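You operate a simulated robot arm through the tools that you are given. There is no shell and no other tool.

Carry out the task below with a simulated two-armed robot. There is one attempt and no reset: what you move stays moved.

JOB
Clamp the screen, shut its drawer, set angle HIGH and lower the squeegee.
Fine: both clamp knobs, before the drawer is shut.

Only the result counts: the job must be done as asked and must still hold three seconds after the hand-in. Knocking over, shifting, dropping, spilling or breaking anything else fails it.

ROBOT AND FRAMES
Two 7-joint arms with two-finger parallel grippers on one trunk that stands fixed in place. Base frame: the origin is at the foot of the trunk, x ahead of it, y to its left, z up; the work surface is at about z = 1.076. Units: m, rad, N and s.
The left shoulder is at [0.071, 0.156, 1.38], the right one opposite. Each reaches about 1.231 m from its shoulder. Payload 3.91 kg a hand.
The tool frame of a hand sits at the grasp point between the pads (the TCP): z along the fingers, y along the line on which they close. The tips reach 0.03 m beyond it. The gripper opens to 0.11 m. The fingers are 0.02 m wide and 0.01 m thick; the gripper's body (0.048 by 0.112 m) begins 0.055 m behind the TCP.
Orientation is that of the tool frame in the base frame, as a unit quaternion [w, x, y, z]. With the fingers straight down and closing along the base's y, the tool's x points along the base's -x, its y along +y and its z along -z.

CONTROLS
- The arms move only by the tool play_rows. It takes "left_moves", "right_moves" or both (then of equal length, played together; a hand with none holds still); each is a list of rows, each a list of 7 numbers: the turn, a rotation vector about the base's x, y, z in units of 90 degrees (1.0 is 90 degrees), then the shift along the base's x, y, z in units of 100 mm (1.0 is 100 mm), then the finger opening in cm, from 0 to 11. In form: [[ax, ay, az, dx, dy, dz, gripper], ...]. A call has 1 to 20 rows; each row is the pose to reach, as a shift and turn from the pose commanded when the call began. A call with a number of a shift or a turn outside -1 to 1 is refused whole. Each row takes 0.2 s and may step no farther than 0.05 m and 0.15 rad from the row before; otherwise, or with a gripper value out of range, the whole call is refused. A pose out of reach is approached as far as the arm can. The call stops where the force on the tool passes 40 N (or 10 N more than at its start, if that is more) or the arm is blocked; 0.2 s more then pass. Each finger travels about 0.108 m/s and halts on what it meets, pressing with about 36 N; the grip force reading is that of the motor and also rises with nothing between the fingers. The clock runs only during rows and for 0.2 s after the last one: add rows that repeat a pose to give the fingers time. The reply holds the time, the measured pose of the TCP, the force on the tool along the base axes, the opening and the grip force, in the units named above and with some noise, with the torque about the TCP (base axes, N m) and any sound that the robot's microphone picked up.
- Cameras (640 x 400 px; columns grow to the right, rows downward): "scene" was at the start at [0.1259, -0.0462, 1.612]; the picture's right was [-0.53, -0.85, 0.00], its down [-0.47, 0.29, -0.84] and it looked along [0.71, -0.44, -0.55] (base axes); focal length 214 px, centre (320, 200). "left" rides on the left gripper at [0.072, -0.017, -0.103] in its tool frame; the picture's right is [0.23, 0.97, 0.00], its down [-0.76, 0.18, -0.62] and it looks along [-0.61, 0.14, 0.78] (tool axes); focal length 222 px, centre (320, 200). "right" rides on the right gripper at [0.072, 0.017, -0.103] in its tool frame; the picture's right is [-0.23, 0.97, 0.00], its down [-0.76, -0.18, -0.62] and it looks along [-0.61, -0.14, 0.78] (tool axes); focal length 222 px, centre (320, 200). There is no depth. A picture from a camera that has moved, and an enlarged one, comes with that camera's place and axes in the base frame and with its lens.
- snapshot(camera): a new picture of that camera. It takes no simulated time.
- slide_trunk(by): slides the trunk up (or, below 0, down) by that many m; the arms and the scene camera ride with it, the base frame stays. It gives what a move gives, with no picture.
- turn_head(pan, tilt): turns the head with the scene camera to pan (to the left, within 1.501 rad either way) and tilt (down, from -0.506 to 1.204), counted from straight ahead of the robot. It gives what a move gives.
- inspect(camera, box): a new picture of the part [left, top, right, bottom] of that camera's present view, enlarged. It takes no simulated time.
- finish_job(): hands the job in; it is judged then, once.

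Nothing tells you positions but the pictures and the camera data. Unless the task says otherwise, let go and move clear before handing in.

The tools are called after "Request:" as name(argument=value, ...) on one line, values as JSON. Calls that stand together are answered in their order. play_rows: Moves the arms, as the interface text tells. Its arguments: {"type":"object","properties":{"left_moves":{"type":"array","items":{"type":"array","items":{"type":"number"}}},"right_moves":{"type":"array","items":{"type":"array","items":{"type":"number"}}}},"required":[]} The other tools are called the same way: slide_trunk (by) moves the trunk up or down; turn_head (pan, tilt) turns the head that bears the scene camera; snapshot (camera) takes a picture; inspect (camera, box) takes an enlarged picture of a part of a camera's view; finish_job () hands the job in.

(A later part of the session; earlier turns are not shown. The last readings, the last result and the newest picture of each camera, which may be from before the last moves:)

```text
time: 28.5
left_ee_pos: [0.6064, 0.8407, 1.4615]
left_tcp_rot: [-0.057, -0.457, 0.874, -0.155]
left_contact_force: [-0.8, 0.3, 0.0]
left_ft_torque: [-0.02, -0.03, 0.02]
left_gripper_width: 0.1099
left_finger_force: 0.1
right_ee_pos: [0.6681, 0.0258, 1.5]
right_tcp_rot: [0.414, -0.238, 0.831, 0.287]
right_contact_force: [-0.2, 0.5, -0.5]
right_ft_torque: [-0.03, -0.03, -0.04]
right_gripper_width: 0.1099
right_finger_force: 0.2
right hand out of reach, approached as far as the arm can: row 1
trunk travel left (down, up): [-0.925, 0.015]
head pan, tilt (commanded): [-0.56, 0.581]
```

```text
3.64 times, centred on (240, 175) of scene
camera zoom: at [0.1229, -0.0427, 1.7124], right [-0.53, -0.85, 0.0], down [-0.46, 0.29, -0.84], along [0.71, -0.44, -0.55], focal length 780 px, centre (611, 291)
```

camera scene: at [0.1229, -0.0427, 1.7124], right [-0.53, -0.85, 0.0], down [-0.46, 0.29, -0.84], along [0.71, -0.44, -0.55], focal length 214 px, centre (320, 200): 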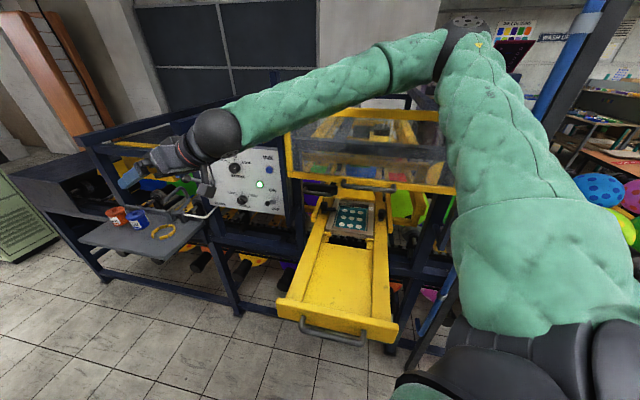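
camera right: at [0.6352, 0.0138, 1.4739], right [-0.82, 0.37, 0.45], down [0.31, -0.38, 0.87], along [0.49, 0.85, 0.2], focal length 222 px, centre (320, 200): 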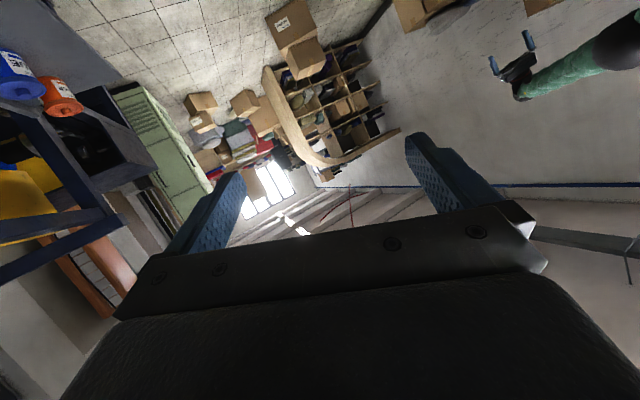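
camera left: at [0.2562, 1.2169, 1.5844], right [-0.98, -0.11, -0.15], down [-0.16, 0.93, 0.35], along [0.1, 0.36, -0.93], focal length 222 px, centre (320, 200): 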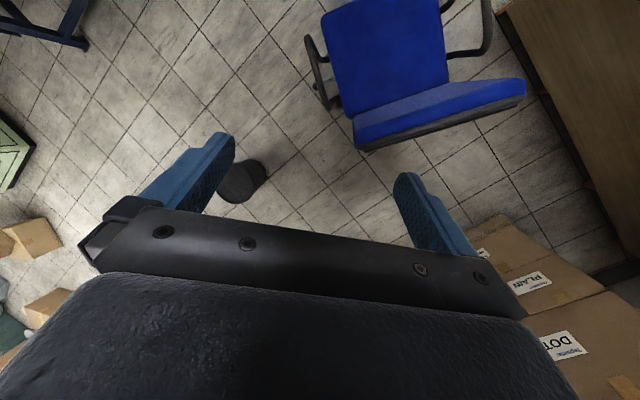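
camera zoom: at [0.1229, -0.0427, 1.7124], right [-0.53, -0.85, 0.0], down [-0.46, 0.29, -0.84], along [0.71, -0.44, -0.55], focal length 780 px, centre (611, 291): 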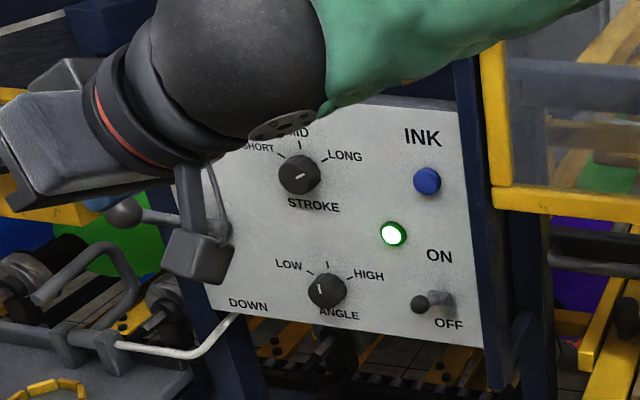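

The left clamp's tongue now points toward the frame (it got turned while the hand swung away), the drawer moved in a bit, and the hood guard slid down about 8 cm. I'll keep retracting the right arm, then lower the trunk so the arms stay clear of the hood, and lift the guard back up.

Request:
play_rows(right_moves=[[-0.0163, 0.0142, -0.0738, -0.1, -0.23, 0, 11], [-0.0325, 0.0284, -0.1476, -0.2, -0.46, 0, 11], [-0.0488, 0.0425, -0.2213, -0.3, -0.69, 0, 11], [-0.065, 0.0567, -0.2951, -0.4, -0.91, 0, 11]])

Request:
snapshot(camera="scene")

```text
time: 29.5
left_ee_pos: [0.6104, 0.8361, 1.4613]
left_tcp_rot: [-0.057, -0.457, 0.875, -0.153]
left_contact_force: [0.0, 0.5, 0.3]
left_ft_torque: [0.0, 0.02, -0.02]
left_gripper_width: 0.1102
left_finger_force: 0.1
right_ee_pos: [0.6274, -0.0683, 1.4987]
right_tcp_rot: [0.417, -0.047, 0.895, 0.152]
right_contact_force: [-0.9, 0.8, 0.3]
right_ft_torque: [0.03, -0.04, -0.01]
right_gripper_width: 0.11
right_finger_force: 0.1
trunk travel left (down, up): [-0.925, 0.015]
head pan, tilt (commanded): [-0.56, 0.581]
```

```text
taken
camera scene: at [0.1253, -0.0463, 1.712], right [-0.53, -0.85, 0.0], down [-0.47, 0.29, -0.84], along [0.71, -0.44, -0.55], focal length 214 px, centre (320, 200)
```

scene: 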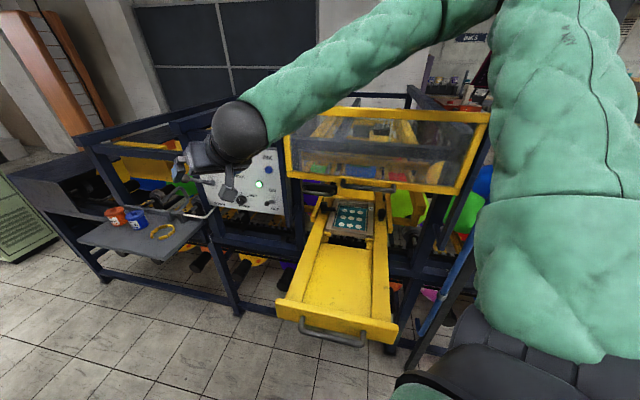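

The right arm is following well. I'll continue to the drawer-axis heading and bring the left hand in too.

Request:
play_rows(right_moves=[[-0.0163, 0.0142, -0.0738, -0.15, -0.2, 0, 11], [-0.0325, 0.0284, -0.1476, -0.3, -0.4, 0, 11], [-0.0488, 0.0425, -0.2213, -0.45, -0.6, 0, 11], [-0.065, 0.0567, -0.2951, -0.6, -0.8, 0, 11]], left_moves=[[0, 0, -0.04, 0, -0.25, 0, 11], [0, 0, -0.08, 0, -0.5, 0, 11], [0, 0, -0.12, 0, -0.75, 0, 11], [0, 0, -0.16, 0, -1.0, 0, 11]])

Request:
play_rows(right_moves=[[0, 0, 0, 0, 0, 0, 11], [0, 0, 0, 0, 0, 0, 11], [0, 0, 0, 0, 0, 0, 11], [0, 0, 0, 0, 0, 0, 11]], left_moves=[[0, 0, -0.04, 0, -0.25, 0, 11], [0, 0, -0.08, 0, -0.5, 0, 11], [0, 0, -0.12, 0, -0.75, 0, 11], [0, 0, -0.16, 0, -1.0, 0, 11]])

Request:
snapshot(camera="scene")

```text
time: 30.5
left_ee_pos: [0.6096, 0.736, 1.4633]
left_tcp_rot: [-0.076, -0.344, 0.925, -0.145]
left_contact_force: [0.4, -0.5, 0.3]
left_ft_torque: [0.02, -0.02, -0.03]
left_gripper_width: 0.1097
left_finger_force: 0.0
right_ee_pos: [0.5717, -0.1471, 1.4974]
right_tcp_rot: [0.399, 0.147, 0.905, 0.008]
right_contact_force: [1.9, 0.6, -0.2]
right_ft_torque: [-0.02, 0.0, 0.03]
right_gripper_width: 0.1101
right_finger_force: 0.2
trunk travel left (down, up): [-0.925, 0.015]
head pan, tilt (commanded): [-0.56, 0.581]
```

```text
time: 31.5
left_ee_pos: [0.6117, 0.6344, 1.4643]
left_tcp_rot: [-0.094, -0.225, 0.961, -0.133]
left_contact_force: [0.0, -0.2, 0.2]
left_ft_torque: [0.03, 0.0, -0.04]
left_gripper_width: 0.1101
left_finger_force: 0.1
right_ee_pos: [0.5723, -0.1467, 1.4975]
right_tcp_rot: [0.399, 0.145, 0.905, 0.009]
right_contact_force: [0.2, -0.1, 0.7]
right_ft_torque: [-0.02, -0.02, -0.02]
right_gripper_width: 0.1101
right_finger_force: 0.0
trunk travel left (down, up): [-0.925, 0.015]
head pan, tilt (commanded): [-0.56, 0.581]
```

```text
taken
camera scene: at [0.1264, -0.0463, 1.712], right [-0.53, -0.85, 0.0], down [-0.47, 0.29, -0.84], along [0.71, -0.44, -0.55], focal length 214 px, centre (320, 200)
```

scene: 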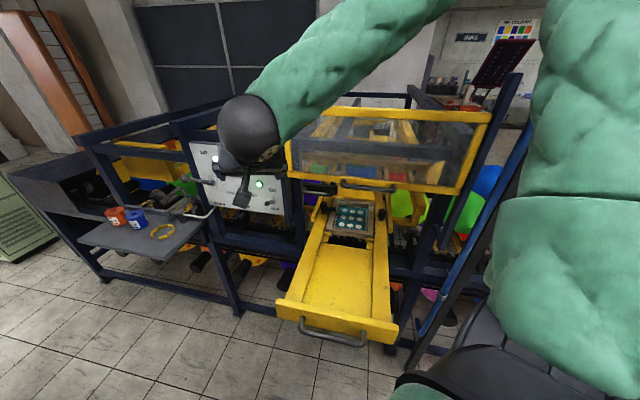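

Both arms are under control and the trunk is at its nominal place. I'll lower the trunk by 0.2 m so the arms stay well below and in front of the hood.

Request:
slide_trunk(by=-0.2)

Request:
snapshot(camera="scene")

Request:
snapshot(camera="right")

```text
time: 33.7
left_ee_pos: [0.6089, 0.6353, 1.2622]
left_tcp_rot: [-0.093, -0.225, 0.961, -0.134]
left_contact_force: [1.0, -0.2, -0.3]
left_ft_torque: [-0.01, 0.02, -0.01]
left_gripper_width: 0.1099
left_finger_force: 0.1
right_ee_pos: [0.5722, -0.1465, 1.298]
right_tcp_rot: [0.399, 0.145, 0.906, 0.009]
right_contact_force: [-0.2, 1.0, 0.2]
right_ft_torque: [-0.02, -0.02, -0.01]
right_gripper_width: 0.1101
right_finger_force: 0.0
trunk travel left (down, up): [-0.725, 0.215]
head pan, tilt (commanded): [-0.56, 0.581]
```

```text
taken
camera scene: at [0.1257, -0.0457, 1.5122], right [-0.53, -0.85, 0.0], down [-0.47, 0.29, -0.84], along [0.71, -0.44, -0.55], focal length 214 px, centre (320, 200)
```

scene: 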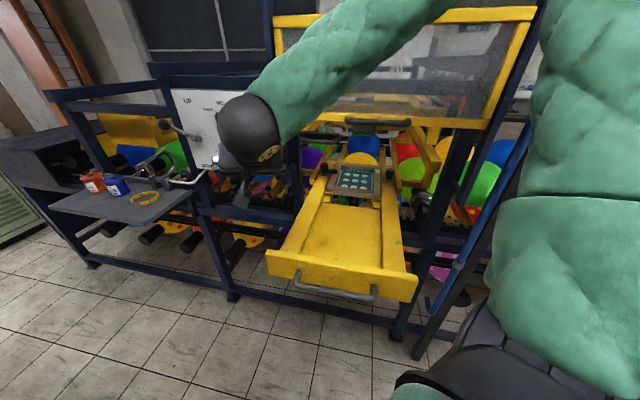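

```text
taken
camera right: at [0.4542, -0.1003, 1.3192], right [0.39, 0.87, 0.29], down [-0.01, -0.31, 0.95], along [0.92, -0.38, -0.11], focal length 222 px, centre (320, 200)
```

right: 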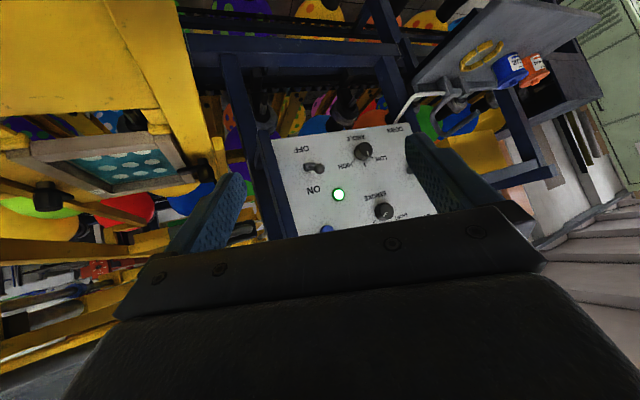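

Now the view from the lower trunk shows the hood guard, its handle and the drawer clearly. I'll zoom in to measure them.

Request:
inspect(camera="scene", box=[260, 90, 540, 220])

Request:
inspect(camera="scene", box=[300, 140, 420, 220])

Request:
inspect(camera="scene", box=[250, 220, 430, 320])

```text
2.29 times, centred on (400, 155) of scene
camera zoom: at [0.1257, -0.0457, 1.5122], right [-0.53, -0.85, 0.0], down [-0.47, 0.29, -0.84], along [0.71, -0.44, -0.55], focal length 490 px, centre (137, 303)
```

zoom: 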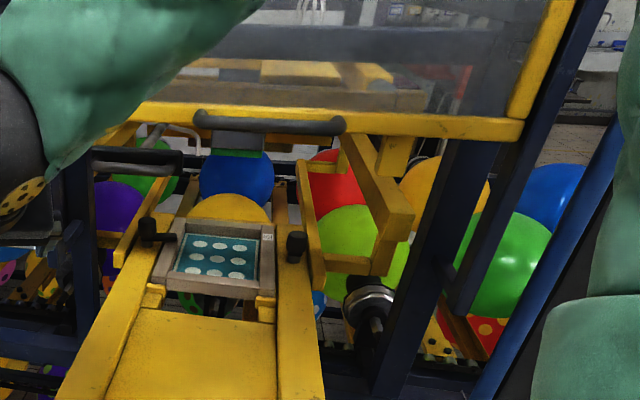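

```text
5.00 times, centred on (360, 180) of scene
camera zoom: at [0.1257, -0.0457, 1.5122], right [-0.53, -0.85, 0.0], down [-0.47, 0.29, -0.84], along [0.71, -0.44, -0.55], focal length 1072 px, centre (120, 300)
```

zoom: 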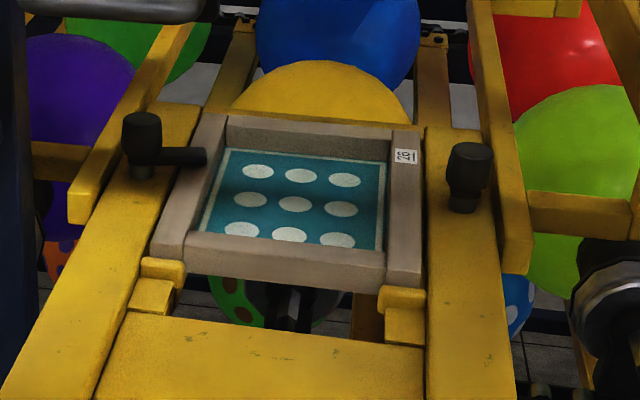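

```text
3.56 times, centred on (340, 270) of scene
camera zoom: at [0.1257, -0.0457, 1.5122], right [-0.53, -0.85, 0.0], down [-0.47, 0.29, -0.84], along [0.71, -0.44, -0.55], focal length 763 px, centre (249, -49)
```

zoom: 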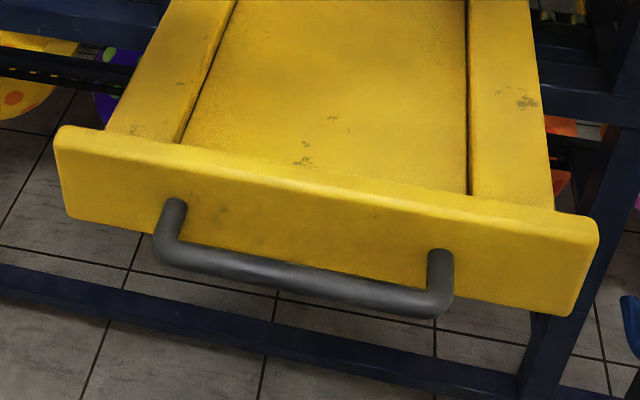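

The left clamp tongue already lies over the frame (about 75° turned), the right one still points inward, and the guard handle is now at z≈1.37 versus 1.465 originally. I'll bring the right hand, level and with fingers closed, under the guard's handle to lift it back.

Request:
play_rows(right_moves=[[-0.038, -0.049, -0.04, 0, -0.22, -0.04, 0], [-0.076, -0.097, -0.079, 0, -0.44, -0.08, 0], [-0.114, -0.146, -0.119, 0, -0.66, -0.12, 0], [-0.152, -0.195, -0.159, 0, -0.88, -0.15, 0]])

Request:
play_rows(right_moves=[[-0.038, -0.049, -0.04, 0, -0.22, 0, 0], [-0.076, -0.097, -0.079, 0, -0.44, 0, 0], [-0.114, -0.146, -0.119, 0, -0.66, 0, 0], [-0.152, -0.195, -0.159, 0, -0.88, 0, 0]])

Request:
snapshot(camera="scene")

Request:
snapshot(camera="right")

```text
time: 34.7
left_ee_pos: [0.6111, 0.6341, 1.2626]
left_tcp_rot: [-0.094, -0.225, 0.961, -0.134]
left_contact_force: [0.7, 1.1, 0.7]
left_ft_torque: [0.0, 0.04, -0.01]
left_gripper_width: 0.1102
left_finger_force: 0.0
right_ee_pos: [0.603, -0.2265, 1.2885]
right_tcp_rot: [0.544, 0.206, 0.803, -0.128]
right_contact_force: [-0.3, 0.3, -0.3]
right_ft_torque: [0.0, 0.01, 0.02]
right_gripper_width: 0.0
right_finger_force: 35.5
right hand out of reach, approached as far as the arm can: row 2, 3, 4
trunk travel left (down, up): [-0.725, 0.215]
head pan, tilt (commanded): [-0.56, 0.581]
```

```text
time: 35.7
left_ee_pos: [0.6113, 0.6361, 1.2627]
left_tcp_rot: [-0.094, -0.225, 0.96, -0.134]
left_contact_force: [-0.8, 0.8, -0.7]
left_ft_torque: [0.01, -0.02, 0.03]
left_gripper_width: 0.1099
left_finger_force: 0.0
right_ee_pos: [0.6043, -0.3157, 1.2905]
right_tcp_rot: [0.661, 0.253, 0.659, -0.254]
right_contact_force: [0.7, -0.3, 0.3]
right_ft_torque: [-0.01, -0.02, 0.01]
right_gripper_width: 0.0
right_finger_force: 36.2
right hand out of reach, approached as far as the arm can: row 1, 2, 3
trunk travel left (down, up): [-0.725, 0.215]
head pan, tilt (commanded): [-0.56, 0.581]
```

```text
taken
camera scene: at [0.1266, -0.0463, 1.512], right [-0.53, -0.85, 0.0], down [-0.47, 0.29, -0.84], along [0.71, -0.44, -0.55], focal length 214 px, centre (320, 200)
```

scene: 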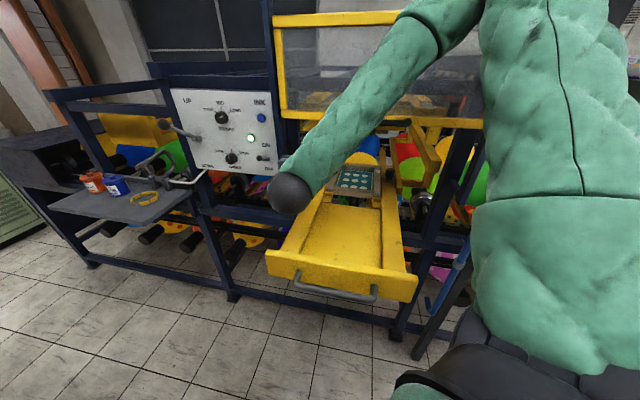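

```text
taken
camera right: at [0.5392, -0.2335, 1.2183], right [0.65, 0.72, 0.23], down [-0.58, 0.29, 0.76], along [0.48, -0.63, 0.61], focal length 222 px, centre (320, 200)
```

right: 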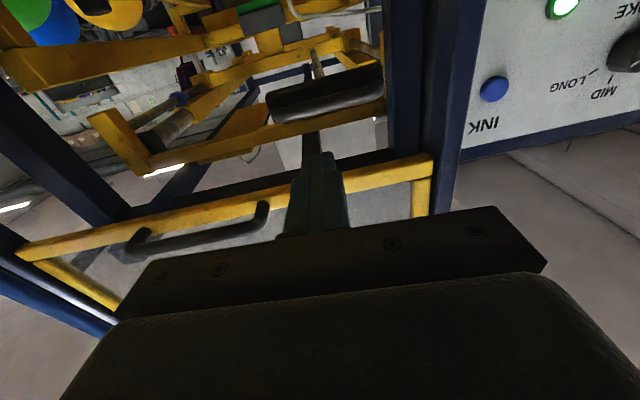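

The right hand is now level and pointing along the drawer axis, to the left of the guard handle. The wrist is near its minimum distance from the shoulder, so I'll raise the hand a little and lower the trunk another 0.1 m for room.

Request:
play_rows(right_moves=[[0, 0, 0, 0, 0, 0.3, 0], [0, 0, 0, 0, 0, 0.6, 0], [0, 0, 0, 0, 0, 0.9, 0]])

Request:
slide_trunk(by=-0.1)

Request:
play_rows(right_moves=[[0, 0, 0, -0.1, -0.25, 0.05, 0], [0, 0, 0, -0.2, -0.5, 0.1, 0], [0, 0, 0, -0.3, -0.75, 0.15, 0], [0, 0, 0, -0.4, -0.98, 0.2, 0]])

Request:
snapshot(camera="scene")

Request:
snapshot(camera="right")

```text
time: 36.5
left_ee_pos: [0.6087, 0.6353, 1.2633]
left_tcp_rot: [-0.094, -0.225, 0.96, -0.135]
left_contact_force: [0.1, 0.5, 0.1]
left_ft_torque: [0.0, -0.05, 0.02]
left_gripper_width: 0.11
left_finger_force: 0.1
right_ee_pos: [0.6034, -0.3128, 1.3816]
right_tcp_rot: [0.661, 0.253, 0.659, -0.254]
right_contact_force: [-0.4, -0.6, -0.1]
right_ft_torque: [0.01, 0.01, 0.03]
right_gripper_width: 0.0001
right_finger_force: 36.1
trunk travel left (down, up): [-0.725, 0.215]
head pan, tilt (commanded): [-0.56, 0.581]
```

```text
time: 37.8
left_ee_pos: [0.6102, 0.6346, 1.1638]
left_tcp_rot: [-0.093, -0.225, 0.961, -0.134]
left_contact_force: [0.2, 0.9, 0.5]
left_ft_torque: [-0.01, 0.01, 0.02]
left_gripper_width: 0.1101
left_finger_force: 0.2
right_ee_pos: [0.6034, -0.3141, 1.2808]
right_tcp_rot: [0.66, 0.253, 0.66, -0.253]
right_contact_force: [0.3, -0.2, -1.1]
right_ft_torque: [-0.02, -0.01, 0.02]
right_gripper_width: 0.0003
right_finger_force: 36.3
trunk travel left (down, up): [-0.625, 0.315]
head pan, tilt (commanded): [-0.56, 0.581]
```

```text
time: 38.8
left_ee_pos: [0.6084, 0.6348, 1.1651]
left_tcp_rot: [-0.094, -0.225, 0.961, -0.133]
left_contact_force: [-0.2, 0.7, 0.1]
left_ft_torque: [0.01, -0.03, 0.01]
left_gripper_width: 0.1101
left_finger_force: 0.0
right_ee_pos: [0.5822, -0.4145, 1.3071]
right_tcp_rot: [0.66, 0.254, 0.659, -0.254]
right_contact_force: [-0.3, -1.0, 0.5]
right_ft_torque: [-0.04, -0.03, 0.02]
right_gripper_width: 0.0
right_finger_force: 36.3
right hand out of reach, approached as far as the arm can: row 2, 3, 4
trunk travel left (down, up): [-0.625, 0.315]
head pan, tilt (commanded): [-0.56, 0.581]
```

```text
taken
camera scene: at [0.1244, -0.0465, 1.4122], right [-0.53, -0.85, 0.0], down [-0.46, 0.29, -0.84], along [0.71, -0.44, -0.55], focal length 214 px, centre (320, 200)
```

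scene: 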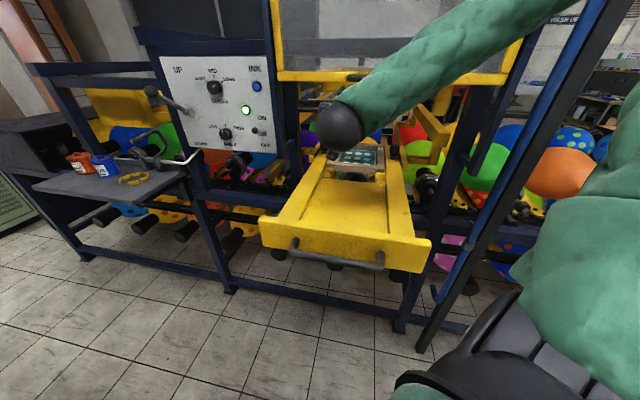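

```text
taken
camera right: at [0.517, -0.3325, 1.2356], right [0.65, 0.72, 0.23], down [-0.58, 0.29, 0.76], along [0.48, -0.63, 0.61], focal length 222 px, centre (320, 200)
```

right: 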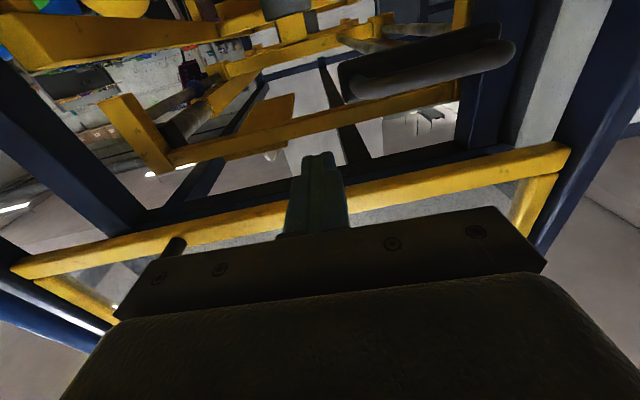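

The right hand is under the hood's lower bar, near the left end of its handle. I'll rise slightly, shift left of the handle and slide the closed fingertips under the bar.

Request:
play_rows(right_moves=[[0, 0, 0, 0, 0, 0.35, 0], [0, 0, 0, 0.2, 0.22, 0.35, 0], [0, 0, 0, 0.4, 0.04, 0.35, 0], [0, 0, 0, 0.6, -0.14, 0.35, 0]])

Request:
snapshot(camera="right")

Request:
inspect(camera="scene", box=[260, 60, 480, 200])

```text
time: 39.8
left_ee_pos: [0.6109, 0.6342, 1.1628]
left_tcp_rot: [-0.094, -0.224, 0.961, -0.133]
left_contact_force: [0.8, -0.2, -1.0]
left_ft_torque: [0.0, 0.04, -0.02]
left_gripper_width: 0.1098
left_finger_force: 0.0
right_ee_pos: [0.6445, -0.4278, 1.3421]
right_tcp_rot: [0.66, 0.254, 0.66, -0.255]
right_contact_force: [0.0, 0.4, 0.5]
right_ft_torque: [0.02, -0.02, -0.03]
right_gripper_width: 0.0
right_finger_force: 36.3
trunk travel left (down, up): [-0.625, 0.315]
head pan, tilt (commanded): [-0.56, 0.581]
```

```text
taken
camera right: at [0.5799, -0.3465, 1.2707], right [0.65, 0.72, 0.23], down [-0.58, 0.29, 0.76], along [0.49, -0.63, 0.61], focal length 222 px, centre (320, 200)
```

right: 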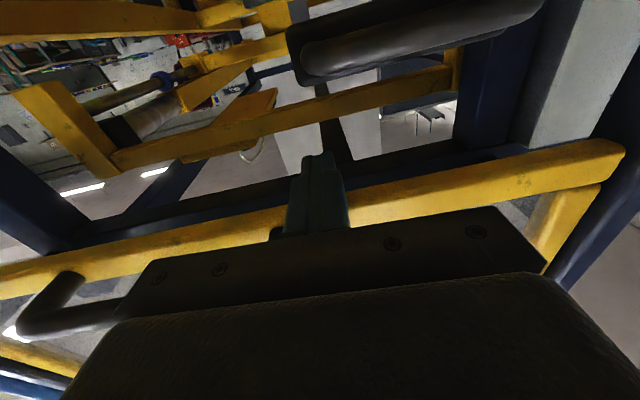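

```text
2.86 times, centred on (370, 130) of scene
camera zoom: at [0.1261, -0.0458, 1.4121], right [-0.53, -0.85, 0.0], down [-0.47, 0.29, -0.84], along [0.71, -0.44, -0.55], focal length 613 px, centre (177, 400)
```

zoom: 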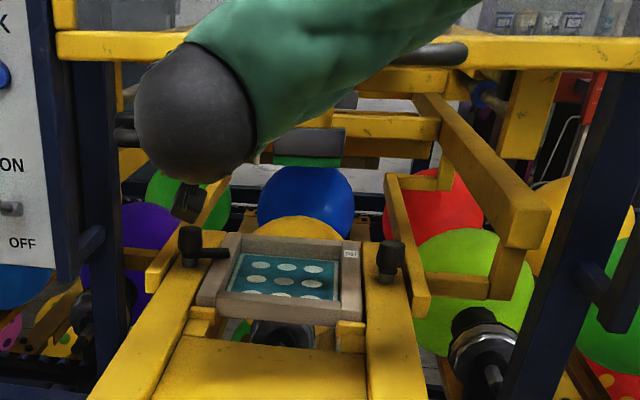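

The closed fingertips are now under the hood's lower bar, left of the handle. I'll raise slowly and watch for contact.

Request:
play_rows(right_moves=[[0, 0, 0, 0, 0, 0.08, 0], [0, 0, 0, 0, 0, 0.16, 0], [0, 0, 0, 0, 0, 0.24, 0], [0, 0, 0, 0, 0, 0.32, 0], [0, 0, 0, 0, 0, 0.4, 0]])

Request:
inspect(camera="scene", box=[260, 60, 480, 200])

```text
time: 41.0
left_ee_pos: [0.6103, 0.6344, 1.163]
left_tcp_rot: [-0.095, -0.225, 0.96, -0.134]
left_contact_force: [0.0, 0.9, -0.4]
left_ft_torque: [0.04, 0.03, 0.0]
left_gripper_width: 0.1097
left_finger_force: 0.1
right_ee_pos: [0.6434, -0.429, 1.3834]
right_tcp_rot: [0.66, 0.254, 0.659, -0.254]
right_contact_force: [-1.3, 0.5, -3.6]
right_ft_torque: [-0.03, 0.01, 0.05]
right_gripper_width: 0.0001
right_finger_force: 35.7
trunk travel left (down, up): [-0.625, 0.315]
head pan, tilt (commanded): [-0.56, 0.581]
```

```text
2.86 times, centred on (370, 130) of scene
camera zoom: at [0.1259, -0.0458, 1.4121], right [-0.53, -0.85, 0.0], down [-0.47, 0.29, -0.84], along [0.71, -0.44, -0.55], focal length 613 px, centre (177, 400)
```

zoom: 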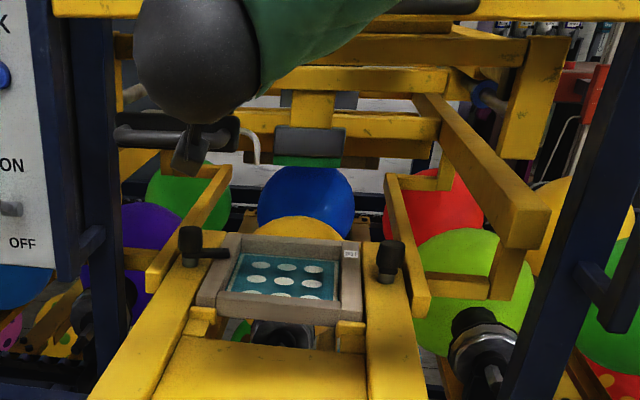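

The guard rises easily with only a few newtons. I'll measure where its lower-left corner is now, so I can stop at the original height (that corner should be at about pixel (274,42) in this view).

Request:
inspect(camera="scene", box=[250, 20, 330, 90])

```text
5.71 times, centred on (290, 55) of scene
camera zoom: at [0.1259, -0.0458, 1.4121], right [-0.53, -0.85, 0.0], down [-0.47, 0.29, -0.84], along [0.71, -0.44, -0.55], focal length 1226 px, centre (491, 1029)
```

zoom: 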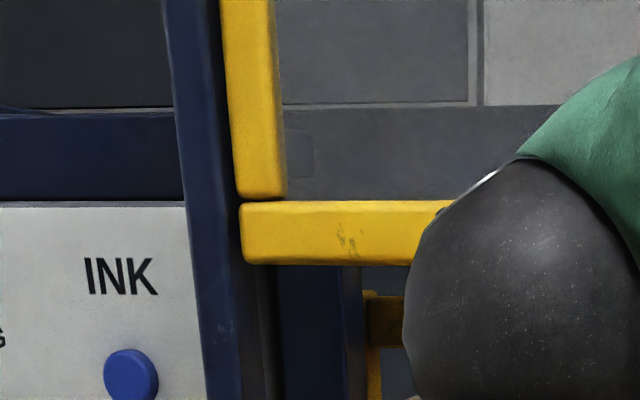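

The corner is at z≈1.397 now; it needs another 5.2 cm to be back at its original height. I'll raise it by that much.

Request:
play_rows(right_moves=[[0, 0, 0, 0, 0, 0.1, 0], [0, 0, 0, 0, 0, 0.2, 0], [0, 0, 0, 0, 0, 0.3, 0], [0, 0, 0, 0, 0, 0.4, 0], [0, 0, 0, 0, 0, 0.5, 0], [0, 0, 0, 0, 0, 0.525, 0], [0, 0, 0, 0, 0, 0.525, 0]])

Request:
inspect(camera="scene", box=[250, 20, 330, 90])

```text
time: 42.6
left_ee_pos: [0.6101, 0.6351, 1.1638]
left_tcp_rot: [-0.094, -0.225, 0.96, -0.134]
left_contact_force: [0.7, 0.4, -0.4]
left_ft_torque: [0.0, -0.04, -0.01]
left_gripper_width: 0.1099
left_finger_force: 0.1
right_ee_pos: [0.644, -0.4293, 1.4344]
right_tcp_rot: [0.66, 0.254, 0.659, -0.255]
right_contact_force: [-1.6, -0.1, -10.2]
right_ft_torque: [-0.01, -0.06, -0.01]
right_gripper_width: 0.0
right_finger_force: 35.7
trunk travel left (down, up): [-0.625, 0.315]
head pan, tilt (commanded): [-0.56, 0.581]
```

```text
5.71 times, centred on (290, 55) of scene
camera zoom: at [0.1262, -0.0461, 1.4119], right [-0.53, -0.85, 0.0], down [-0.47, 0.29, -0.84], along [0.71, -0.44, -0.55], focal length 1226 px, centre (491, 1029)
```

zoom: 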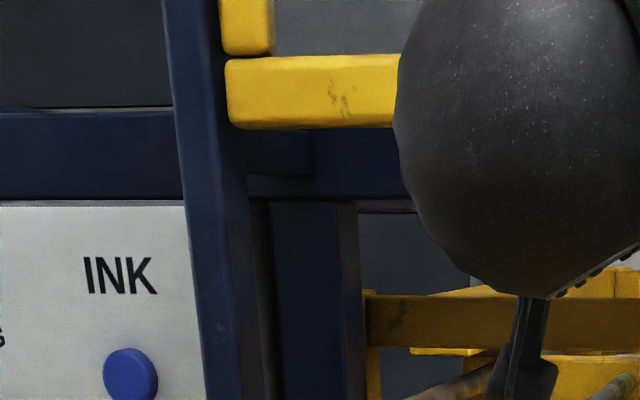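

The guard's corner is back within about 2 mm of its original height. I'll lower the hand a little to see whether the guard stays up.

Request:
play_rows(right_moves=[[0, 0, 0, 0, 0, -0.1, 0], [0, 0, 0, 0, 0, -0.2, 0], [0, 0, 0, 0, 0, -0.3, 0], [0, 0, 0, 0, 0, -0.3, 0]])

Request:
inspect(camera="scene", box=[250, 20, 330, 90])

```text
time: 43.6
left_ee_pos: [0.6107, 0.6348, 1.1621]
left_tcp_rot: [-0.093, -0.224, 0.961, -0.134]
left_contact_force: [0.5, 1.0, -0.1]
left_ft_torque: [-0.04, -0.02, 0.0]
left_gripper_width: 0.1099
left_finger_force: 0.0
right_ee_pos: [0.6428, -0.4279, 1.4045]
right_tcp_rot: [0.66, 0.253, 0.66, -0.254]
right_contact_force: [-0.4, 0.9, -0.5]
right_ft_torque: [0.03, 0.01, 0.04]
right_gripper_width: 0.0002
right_finger_force: 36.3
trunk travel left (down, up): [-0.625, 0.315]
head pan, tilt (commanded): [-0.56, 0.581]
```

```text
5.71 times, centred on (290, 55) of scene
camera zoom: at [0.1256, -0.0458, 1.4121], right [-0.53, -0.85, 0.0], down [-0.47, 0.29, -0.84], along [0.71, -0.44, -0.55], focal length 1226 px, centre (491, 1029)
```

zoom: 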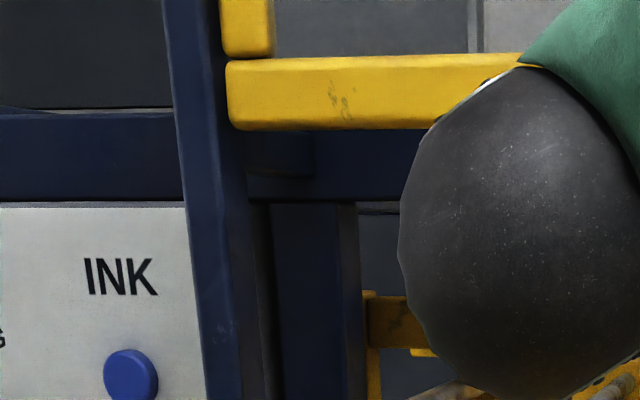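

The guard stays up by itself at its original height. The drawer was pushed in about 13–15 cm, which puts the left knob behind the rod handle, so I'll pull the drawer back out; first I'll park the right hand out of the way on the right.

Request:
play_rows(right_moves=[[0, 0, 0, -0.25, 0.22, 0, 0], [0, 0, 0, -0.5, 0.44, 0, 0], [0, 0, 0, -0.75, 0.67, 0, 0]])

Request:
play_rows(right_moves=[[0.056, 0.062, 0, -0.16, -0.16, 0, 0], [0.111, 0.124, 0, -0.33, -0.33, 0, 0], [0.167, 0.186, 0, -0.5, -0.5, 0, 0], [0.223, 0.248, 0, -0.66, -0.66, 0, 0], [0.278, 0.31, 0, -0.83, -0.83, 0, 0], [0.334, 0.372, 0, -1.0, -1.0, 0, 0]])

Request:
snapshot(camera="scene")

```text
time: 44.4
left_ee_pos: [0.6096, 0.6357, 1.1642]
left_tcp_rot: [-0.093, -0.225, 0.961, -0.134]
left_contact_force: [0.4, 0.6, 0.1]
left_ft_torque: [-0.03, 0.02, 0.0]
left_gripper_width: 0.11
left_finger_force: 0.1
right_ee_pos: [0.5686, -0.3612, 1.4074]
right_tcp_rot: [0.661, 0.253, 0.659, -0.255]
right_contact_force: [0.8, -0.1, 0.4]
right_ft_torque: [0.01, -0.05, 0.01]
right_gripper_width: 0.0
right_finger_force: 35.8
trunk travel left (down, up): [-0.625, 0.315]
head pan, tilt (commanded): [-0.56, 0.581]
```

```text
time: 45.8
left_ee_pos: [0.6096, 0.6329, 1.1657]
left_tcp_rot: [-0.093, -0.224, 0.961, -0.133]
left_contact_force: [-1.0, 0.3, 0.4]
left_ft_torque: [0.04, 0.01, -0.02]
left_gripper_width: 0.11
left_finger_force: 0.0
right_ee_pos: [0.4671, -0.4637, 1.4038]
right_tcp_rot: [0.357, 0.33, 0.863, -0.137]
right_contact_force: [-0.5, -0.2, -0.3]
right_ft_torque: [0.0, 0.0, 0.0]
right_gripper_width: 0.0002
right_finger_force: 35.9
trunk travel left (down, up): [-0.625, 0.315]
head pan, tilt (commanded): [-0.56, 0.581]
```

```text
taken
camera scene: at [0.125, -0.0475, 1.4121], right [-0.53, -0.85, 0.0], down [-0.47, 0.29, -0.84], along [0.71, -0.44, -0.55], focal length 214 px, centre (320, 200)
```

scene: 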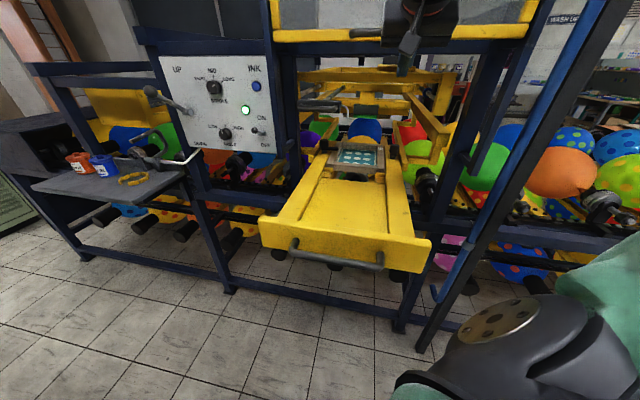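

The view of the drawer and panel is clear now. I'll zoom in on the drawer handle, the clamps, and the panel.

Request:
inspect(camera="scene", box=[250, 190, 450, 290])

Request:
inspect(camera="scene", box=[290, 60, 450, 190])

Request:
inspect(camera="scene", box=[140, 50, 290, 180])

```text
3.20 times, centred on (350, 240) of scene
camera zoom: at [0.125, -0.0475, 1.4121], right [-0.53, -0.85, 0.0], down [-0.47, 0.29, -0.84], along [0.71, -0.44, -0.55], focal length 686 px, centre (224, 72)
```

zoom: 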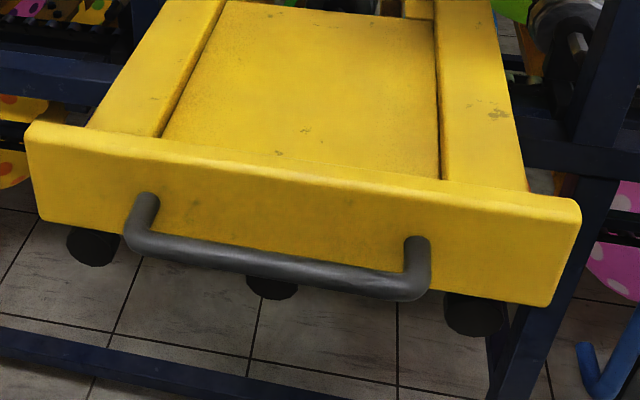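

```text
3.08 times, centred on (370, 125) of scene
camera zoom: at [0.125, -0.0475, 1.4121], right [-0.53, -0.85, 0.0], down [-0.47, 0.29, -0.84], along [0.71, -0.44, -0.55], focal length 660 px, centre (166, 431)
```

zoom: 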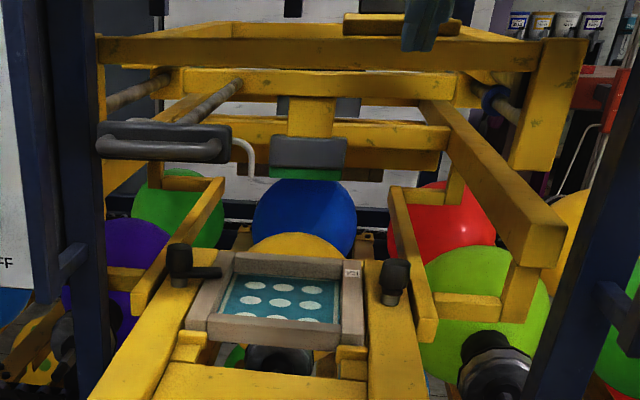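

```text
3.08 times, centred on (215, 115) of scene
camera zoom: at [0.125, -0.0475, 1.4121], right [-0.53, -0.85, 0.0], down [-0.47, 0.29, -0.84], along [0.71, -0.44, -0.55], focal length 660 px, centre (643, 462)
```

zoom: 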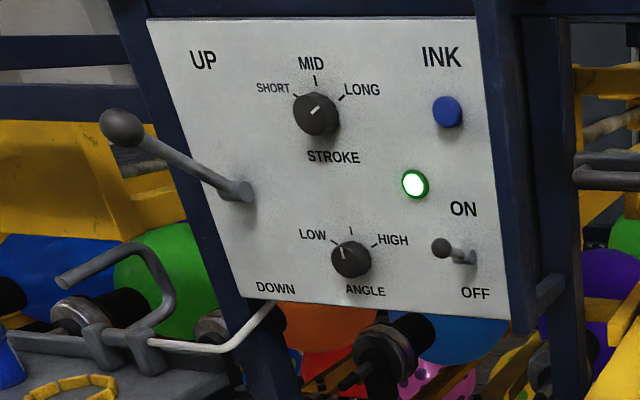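

I can see: ANGLE points to the middle, the squeegee lever's ball is at about [1.02,0.0,1.33], pointing outward and up, and the drawer handle bar is at about [0.345,-0.22,1.09]. Before moving the left arm across, I'll check where the right arm's elbow is.

Request:
turn_head(pan=-0.9, tilt=-0.3)

Request:
snapshot(camera="scene")

Request:
turn_head(pan=0.3, tilt=0.4)

Request:
snapshot(camera="scene")

```text
time: 47.0
left_ee_pos: [0.6107, 0.6348, 1.1624]
left_tcp_rot: [-0.093, -0.225, 0.96, -0.135]
left_contact_force: [0.4, 0.7, 0.2]
left_ft_torque: [-0.01, 0.01, 0.03]
left_gripper_width: 0.1099
left_finger_force: 0.1
right_ee_pos: [0.4693, -0.462, 1.4036]
right_tcp_rot: [0.358, 0.33, 0.862, -0.138]
right_contact_force: [0.7, -0.3, -0.7]
right_ft_torque: [-0.02, 0.0, 0.01]
right_gripper_width: 0.0
right_finger_force: 36.0
trunk travel left (down, up): [-0.625, 0.315]
head pan, tilt (commanded): [-0.901, -0.3]
```

```text
taken
camera scene: at [0.0993, -0.0599, 1.491], right [-0.78, -0.62, 0.0], down [0.18, -0.23, -0.96], along [0.59, -0.75, 0.29], focal length 214 px, centre (320, 200)
```

scene: 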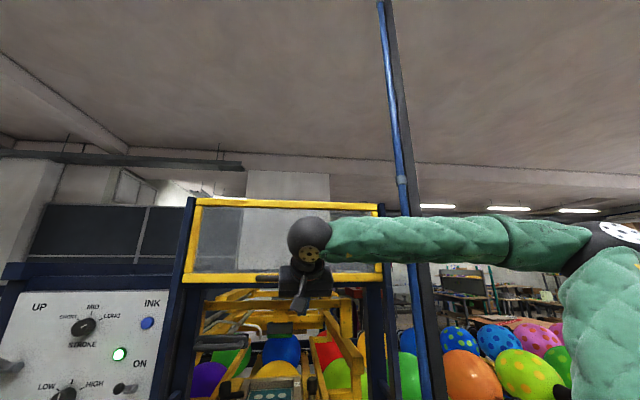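

```text
time: 48.4
left_ee_pos: [0.6112, 0.636, 1.1641]
left_tcp_rot: [-0.093, -0.225, 0.961, -0.134]
left_contact_force: [-0.2, -0.4, 0.2]
left_ft_torque: [0.03, 0.0, 0.0]
left_gripper_width: 0.1101
left_finger_force: 0.0
right_ee_pos: [0.4693, -0.4629, 1.4041]
right_tcp_rot: [0.359, 0.331, 0.862, -0.139]
right_contact_force: [0.3, 0.8, 0.3]
right_ft_torque: [-0.01, 0.02, 0.01]
right_gripper_width: 0.0
right_finger_force: 36.2
trunk travel left (down, up): [-0.625, 0.315]
head pan, tilt (commanded): [0.3, 0.4]
```

```text
taken
camera scene: at [0.1388, 0.0288, 1.4286], right [0.3, -0.96, 0.0], down [-0.37, -0.11, -0.92], along [0.88, 0.27, -0.39], focal length 214 px, centre (320, 200)
```

scene: 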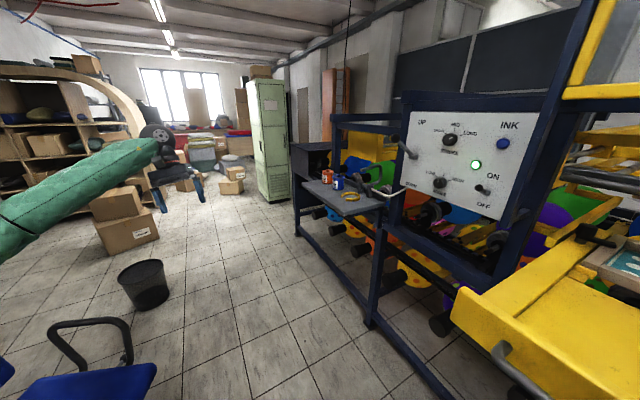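

The right arm's elbow is out to the right, well clear, and the left arm is free on the left side. I'll bring the left hand across toward the drawer's front plate, turning it so its fingers can straddle the plate's top edge.

Request:
play_rows(left_moves=[[0, 0, 0, -0.07, -0.31, 0.17, 6], [0, 0, 0, -0.13, -0.62, 0.33, 6], [0, 0, 0, -0.2, -0.92, 0.5, 6]])

Request:
play_rows(left_moves=[[0.032, 0.008, 0.017, -0.07, -0.31, 0.17, 6], [0.064, 0.016, 0.034, -0.13, -0.62, 0.33, 6], [0.0954, 0.0236, 0.0514, -0.2, -0.92, 0.5, 6]])

Request:
play_rows(left_moves=[[0.032, 0.008, 0.017, -0.07, -0.31, 0, 6], [0.064, 0.016, 0.034, -0.13, -0.62, 0, 6], [0.0954, 0.0236, 0.0514, -0.2, -0.92, 0, 6]])

Request:
snapshot(camera="scene")

```text
time: 49.2
left_ee_pos: [0.5884, 0.5418, 1.2112]
left_tcp_rot: [-0.094, -0.225, 0.96, -0.134]
left_contact_force: [0.2, 0.1, 0.4]
left_ft_torque: [-0.03, -0.05, -0.04]
left_gripper_width: 0.0601
left_finger_force: 0.0
right_ee_pos: [0.469, -0.4625, 1.4032]
right_tcp_rot: [0.357, 0.331, 0.862, -0.139]
right_contact_force: [0.8, 0.0, 0.2]
right_ft_torque: [-0.01, 0.0, -0.01]
right_gripper_width: 0.0
right_finger_force: 36.4
trunk travel left (down, up): [-0.625, 0.315]
head pan, tilt (commanded): [0.3, 0.4]
```

```text
time: 50.0
left_ee_pos: [0.5723, 0.4487, 1.2636]
left_tcp_rot: [-0.088, -0.273, 0.956, -0.062]
left_contact_force: [1.2, -0.2, 0.0]
left_ft_torque: [0.02, -0.01, 0.01]
left_gripper_width: 0.0599
left_finger_force: 0.1
right_ee_pos: [0.4693, -0.4638, 1.404]
right_tcp_rot: [0.358, 0.331, 0.862, -0.139]
right_contact_force: [0.3, -0.1, -0.3]
right_ft_torque: [0.05, 0.02, -0.02]
right_gripper_width: 0.0002
right_finger_force: 36.1
trunk travel left (down, up): [-0.625, 0.315]
head pan, tilt (commanded): [0.3, 0.4]
```

```text
time: 50.8
left_ee_pos: [0.5519, 0.3577, 1.2626]
left_tcp_rot: [-0.084, -0.318, 0.944, 0.012]
left_contact_force: [-0.6, 0.0, 0.1]
left_ft_torque: [0.03, 0.0, 0.02]
left_gripper_width: 0.0597
left_finger_force: 0.0
right_ee_pos: [0.4698, -0.4638, 1.4038]
right_tcp_rot: [0.358, 0.33, 0.863, -0.138]
right_contact_force: [-0.3, -0.3, -1.0]
right_ft_torque: [0.0, 0.0, 0.04]
right_gripper_width: 0.0
right_finger_force: 36.4
trunk travel left (down, up): [-0.625, 0.315]
head pan, tilt (commanded): [0.3, 0.4]
```

```text
taken
camera scene: at [0.1391, 0.028, 1.4285], right [0.3, -0.95, 0.0], down [-0.37, -0.11, -0.92], along [0.88, 0.27, -0.39], focal length 214 px, centre (320, 200)
```

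scene: 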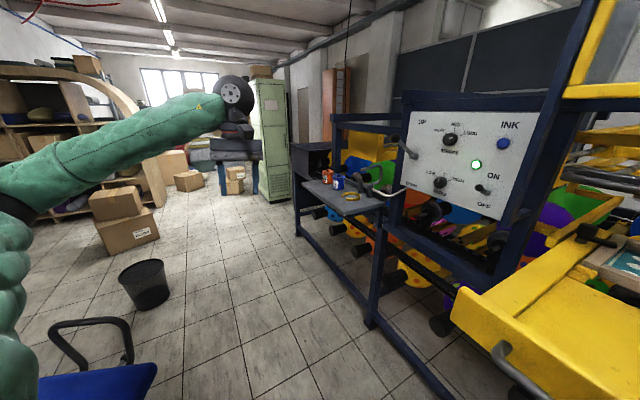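

The left arm moves cleanly. Continuing toward the drawer front.

Request:
play_rows(left_moves=[[0.032, 0.008, 0.017, -0.05, -0.31, 0, 6], [0.064, 0.016, 0.034, -0.1, -0.62, 0, 6], [0.0954, 0.0236, 0.0514, -0.15, -0.92, 0, 6]])

Request:
play_rows(left_moves=[[0.032, 0.008, 0.017, -0.05, -0.31, 0, 6], [0.064, 0.016, 0.034, -0.1, -0.62, 0, 6], [0.0954, 0.0236, 0.0514, -0.15, -0.92, 0, 6]])

Request:
play_rows(left_moves=[[0, 0, 0, -0.05, -0.31, 0, 6], [0, 0, 0, -0.1, -0.62, 0, 6], [0, 0, 0, -0.15, -0.92, 0, 6]])

Request:
turn_head(pan=-0.3, tilt=0.6)

Request:
snapshot(camera="scene")

Request:
snapshot(camera="left")

```text
time: 51.6
left_ee_pos: [0.5362, 0.2666, 1.2618]
left_tcp_rot: [-0.077, -0.361, 0.925, 0.085]
left_contact_force: [0.6, -0.4, -0.8]
left_ft_torque: [0.0, 0.01, 0.02]
left_gripper_width: 0.0597
left_finger_force: 0.0
right_ee_pos: [0.4704, -0.4637, 1.4027]
right_tcp_rot: [0.356, 0.33, 0.863, -0.138]
right_contact_force: [0.8, -1.1, -0.1]
right_ft_torque: [0.04, 0.01, 0.0]
right_gripper_width: 0.0
right_finger_force: 36.2
trunk travel left (down, up): [-0.625, 0.315]
head pan, tilt (commanded): [0.3, 0.4]
```

```text
time: 52.4
left_ee_pos: [0.5221, 0.1726, 1.2651]
left_tcp_rot: [-0.071, -0.401, 0.899, 0.159]
left_contact_force: [-0.3, -0.1, 0.6]
left_ft_torque: [0.01, -0.02, 0.01]
left_gripper_width: 0.0601
left_finger_force: 0.0
right_ee_pos: [0.4697, -0.4634, 1.4028]
right_tcp_rot: [0.357, 0.331, 0.863, -0.138]
right_contact_force: [-0.3, -0.3, -0.6]
right_ft_torque: [0.03, -0.01, 0.01]
right_gripper_width: 0.0
right_finger_force: 35.9
trunk travel left (down, up): [-0.625, 0.315]
head pan, tilt (commanded): [0.3, 0.4]
```

```text
time: 53.2
left_ee_pos: [0.5066, 0.0838, 1.263]
left_tcp_rot: [-0.069, -0.402, 0.899, 0.158]
left_contact_force: [0.9, 0.6, -0.1]
left_ft_torque: [-0.02, 0.04, 0.0]
left_gripper_width: 0.0597
left_finger_force: 0.0
right_ee_pos: [0.4695, -0.4645, 1.4032]
right_tcp_rot: [0.358, 0.33, 0.862, -0.138]
right_contact_force: [0.2, -1.1, 0.1]
right_ft_torque: [0.0, -0.02, 0.01]
right_gripper_width: 0.0
right_finger_force: 35.9
trunk travel left (down, up): [-0.625, 0.315]
head pan, tilt (commanded): [0.3, 0.4]
```

```text
time: 54.2
left_ee_pos: [0.5071, 0.0849, 1.2626]
left_tcp_rot: [-0.071, -0.401, 0.9, 0.158]
left_contact_force: [-1.4, -0.5, 0.5]
left_ft_torque: [0.01, -0.03, 0.01]
left_gripper_width: 0.06
left_finger_force: 0.0
right_ee_pos: [0.4694, -0.4647, 1.4034]
right_tcp_rot: [0.358, 0.331, 0.862, -0.139]
right_contact_force: [0.8, -0.6, 0.5]
right_ft_torque: [0.0, -0.02, 0.0]
right_gripper_width: 0.0
right_finger_force: 36.2
trunk travel left (down, up): [-0.625, 0.315]
head pan, tilt (commanded): [-0.3, 0.6]
```

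```text
taken
camera scene: at [0.135, -0.025, 1.4103], right [-0.29, -0.96, 0.0], down [-0.54, 0.17, -0.82], along [0.79, -0.24, -0.57], focal length 214 px, centre (320, 200)
```

scene: 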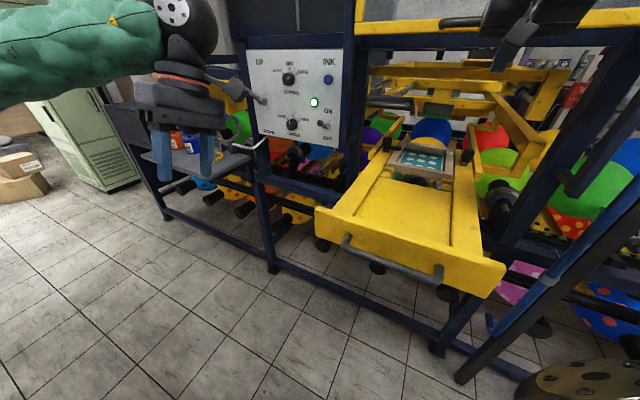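

```text
taken
camera left: at [0.4968, -0.0039, 1.3557], right [-0.83, 0.44, 0.33], down [0.54, 0.54, 0.65], along [0.11, 0.72, -0.69], focal length 222 px, centre (320, 200)
```

left: 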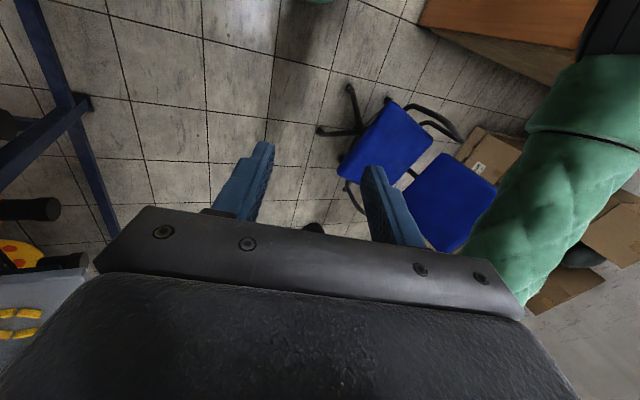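

The left hand is oriented correctly, to the left of the drawer. I'll zoom on the front plate to fix its position before descending on it.

Request:
inspect(camera="scene", box=[300, 180, 520, 310])

```text
2.91 times, centred on (410, 245) of scene
camera zoom: at [0.135, -0.025, 1.4103], right [-0.29, -0.96, 0.0], down [-0.54, 0.17, -0.82], along [0.79, -0.24, -0.57], focal length 624 px, centre (58, 69)
```

zoom: 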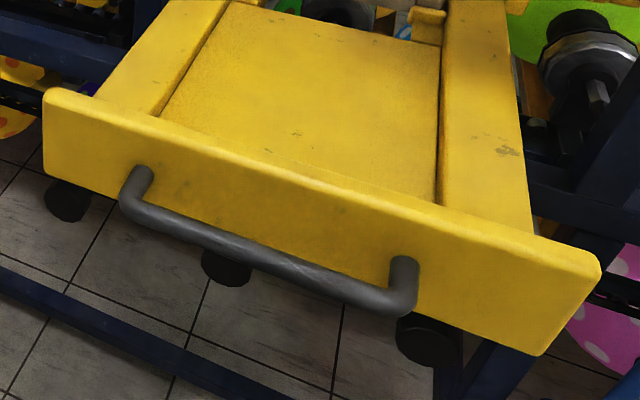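

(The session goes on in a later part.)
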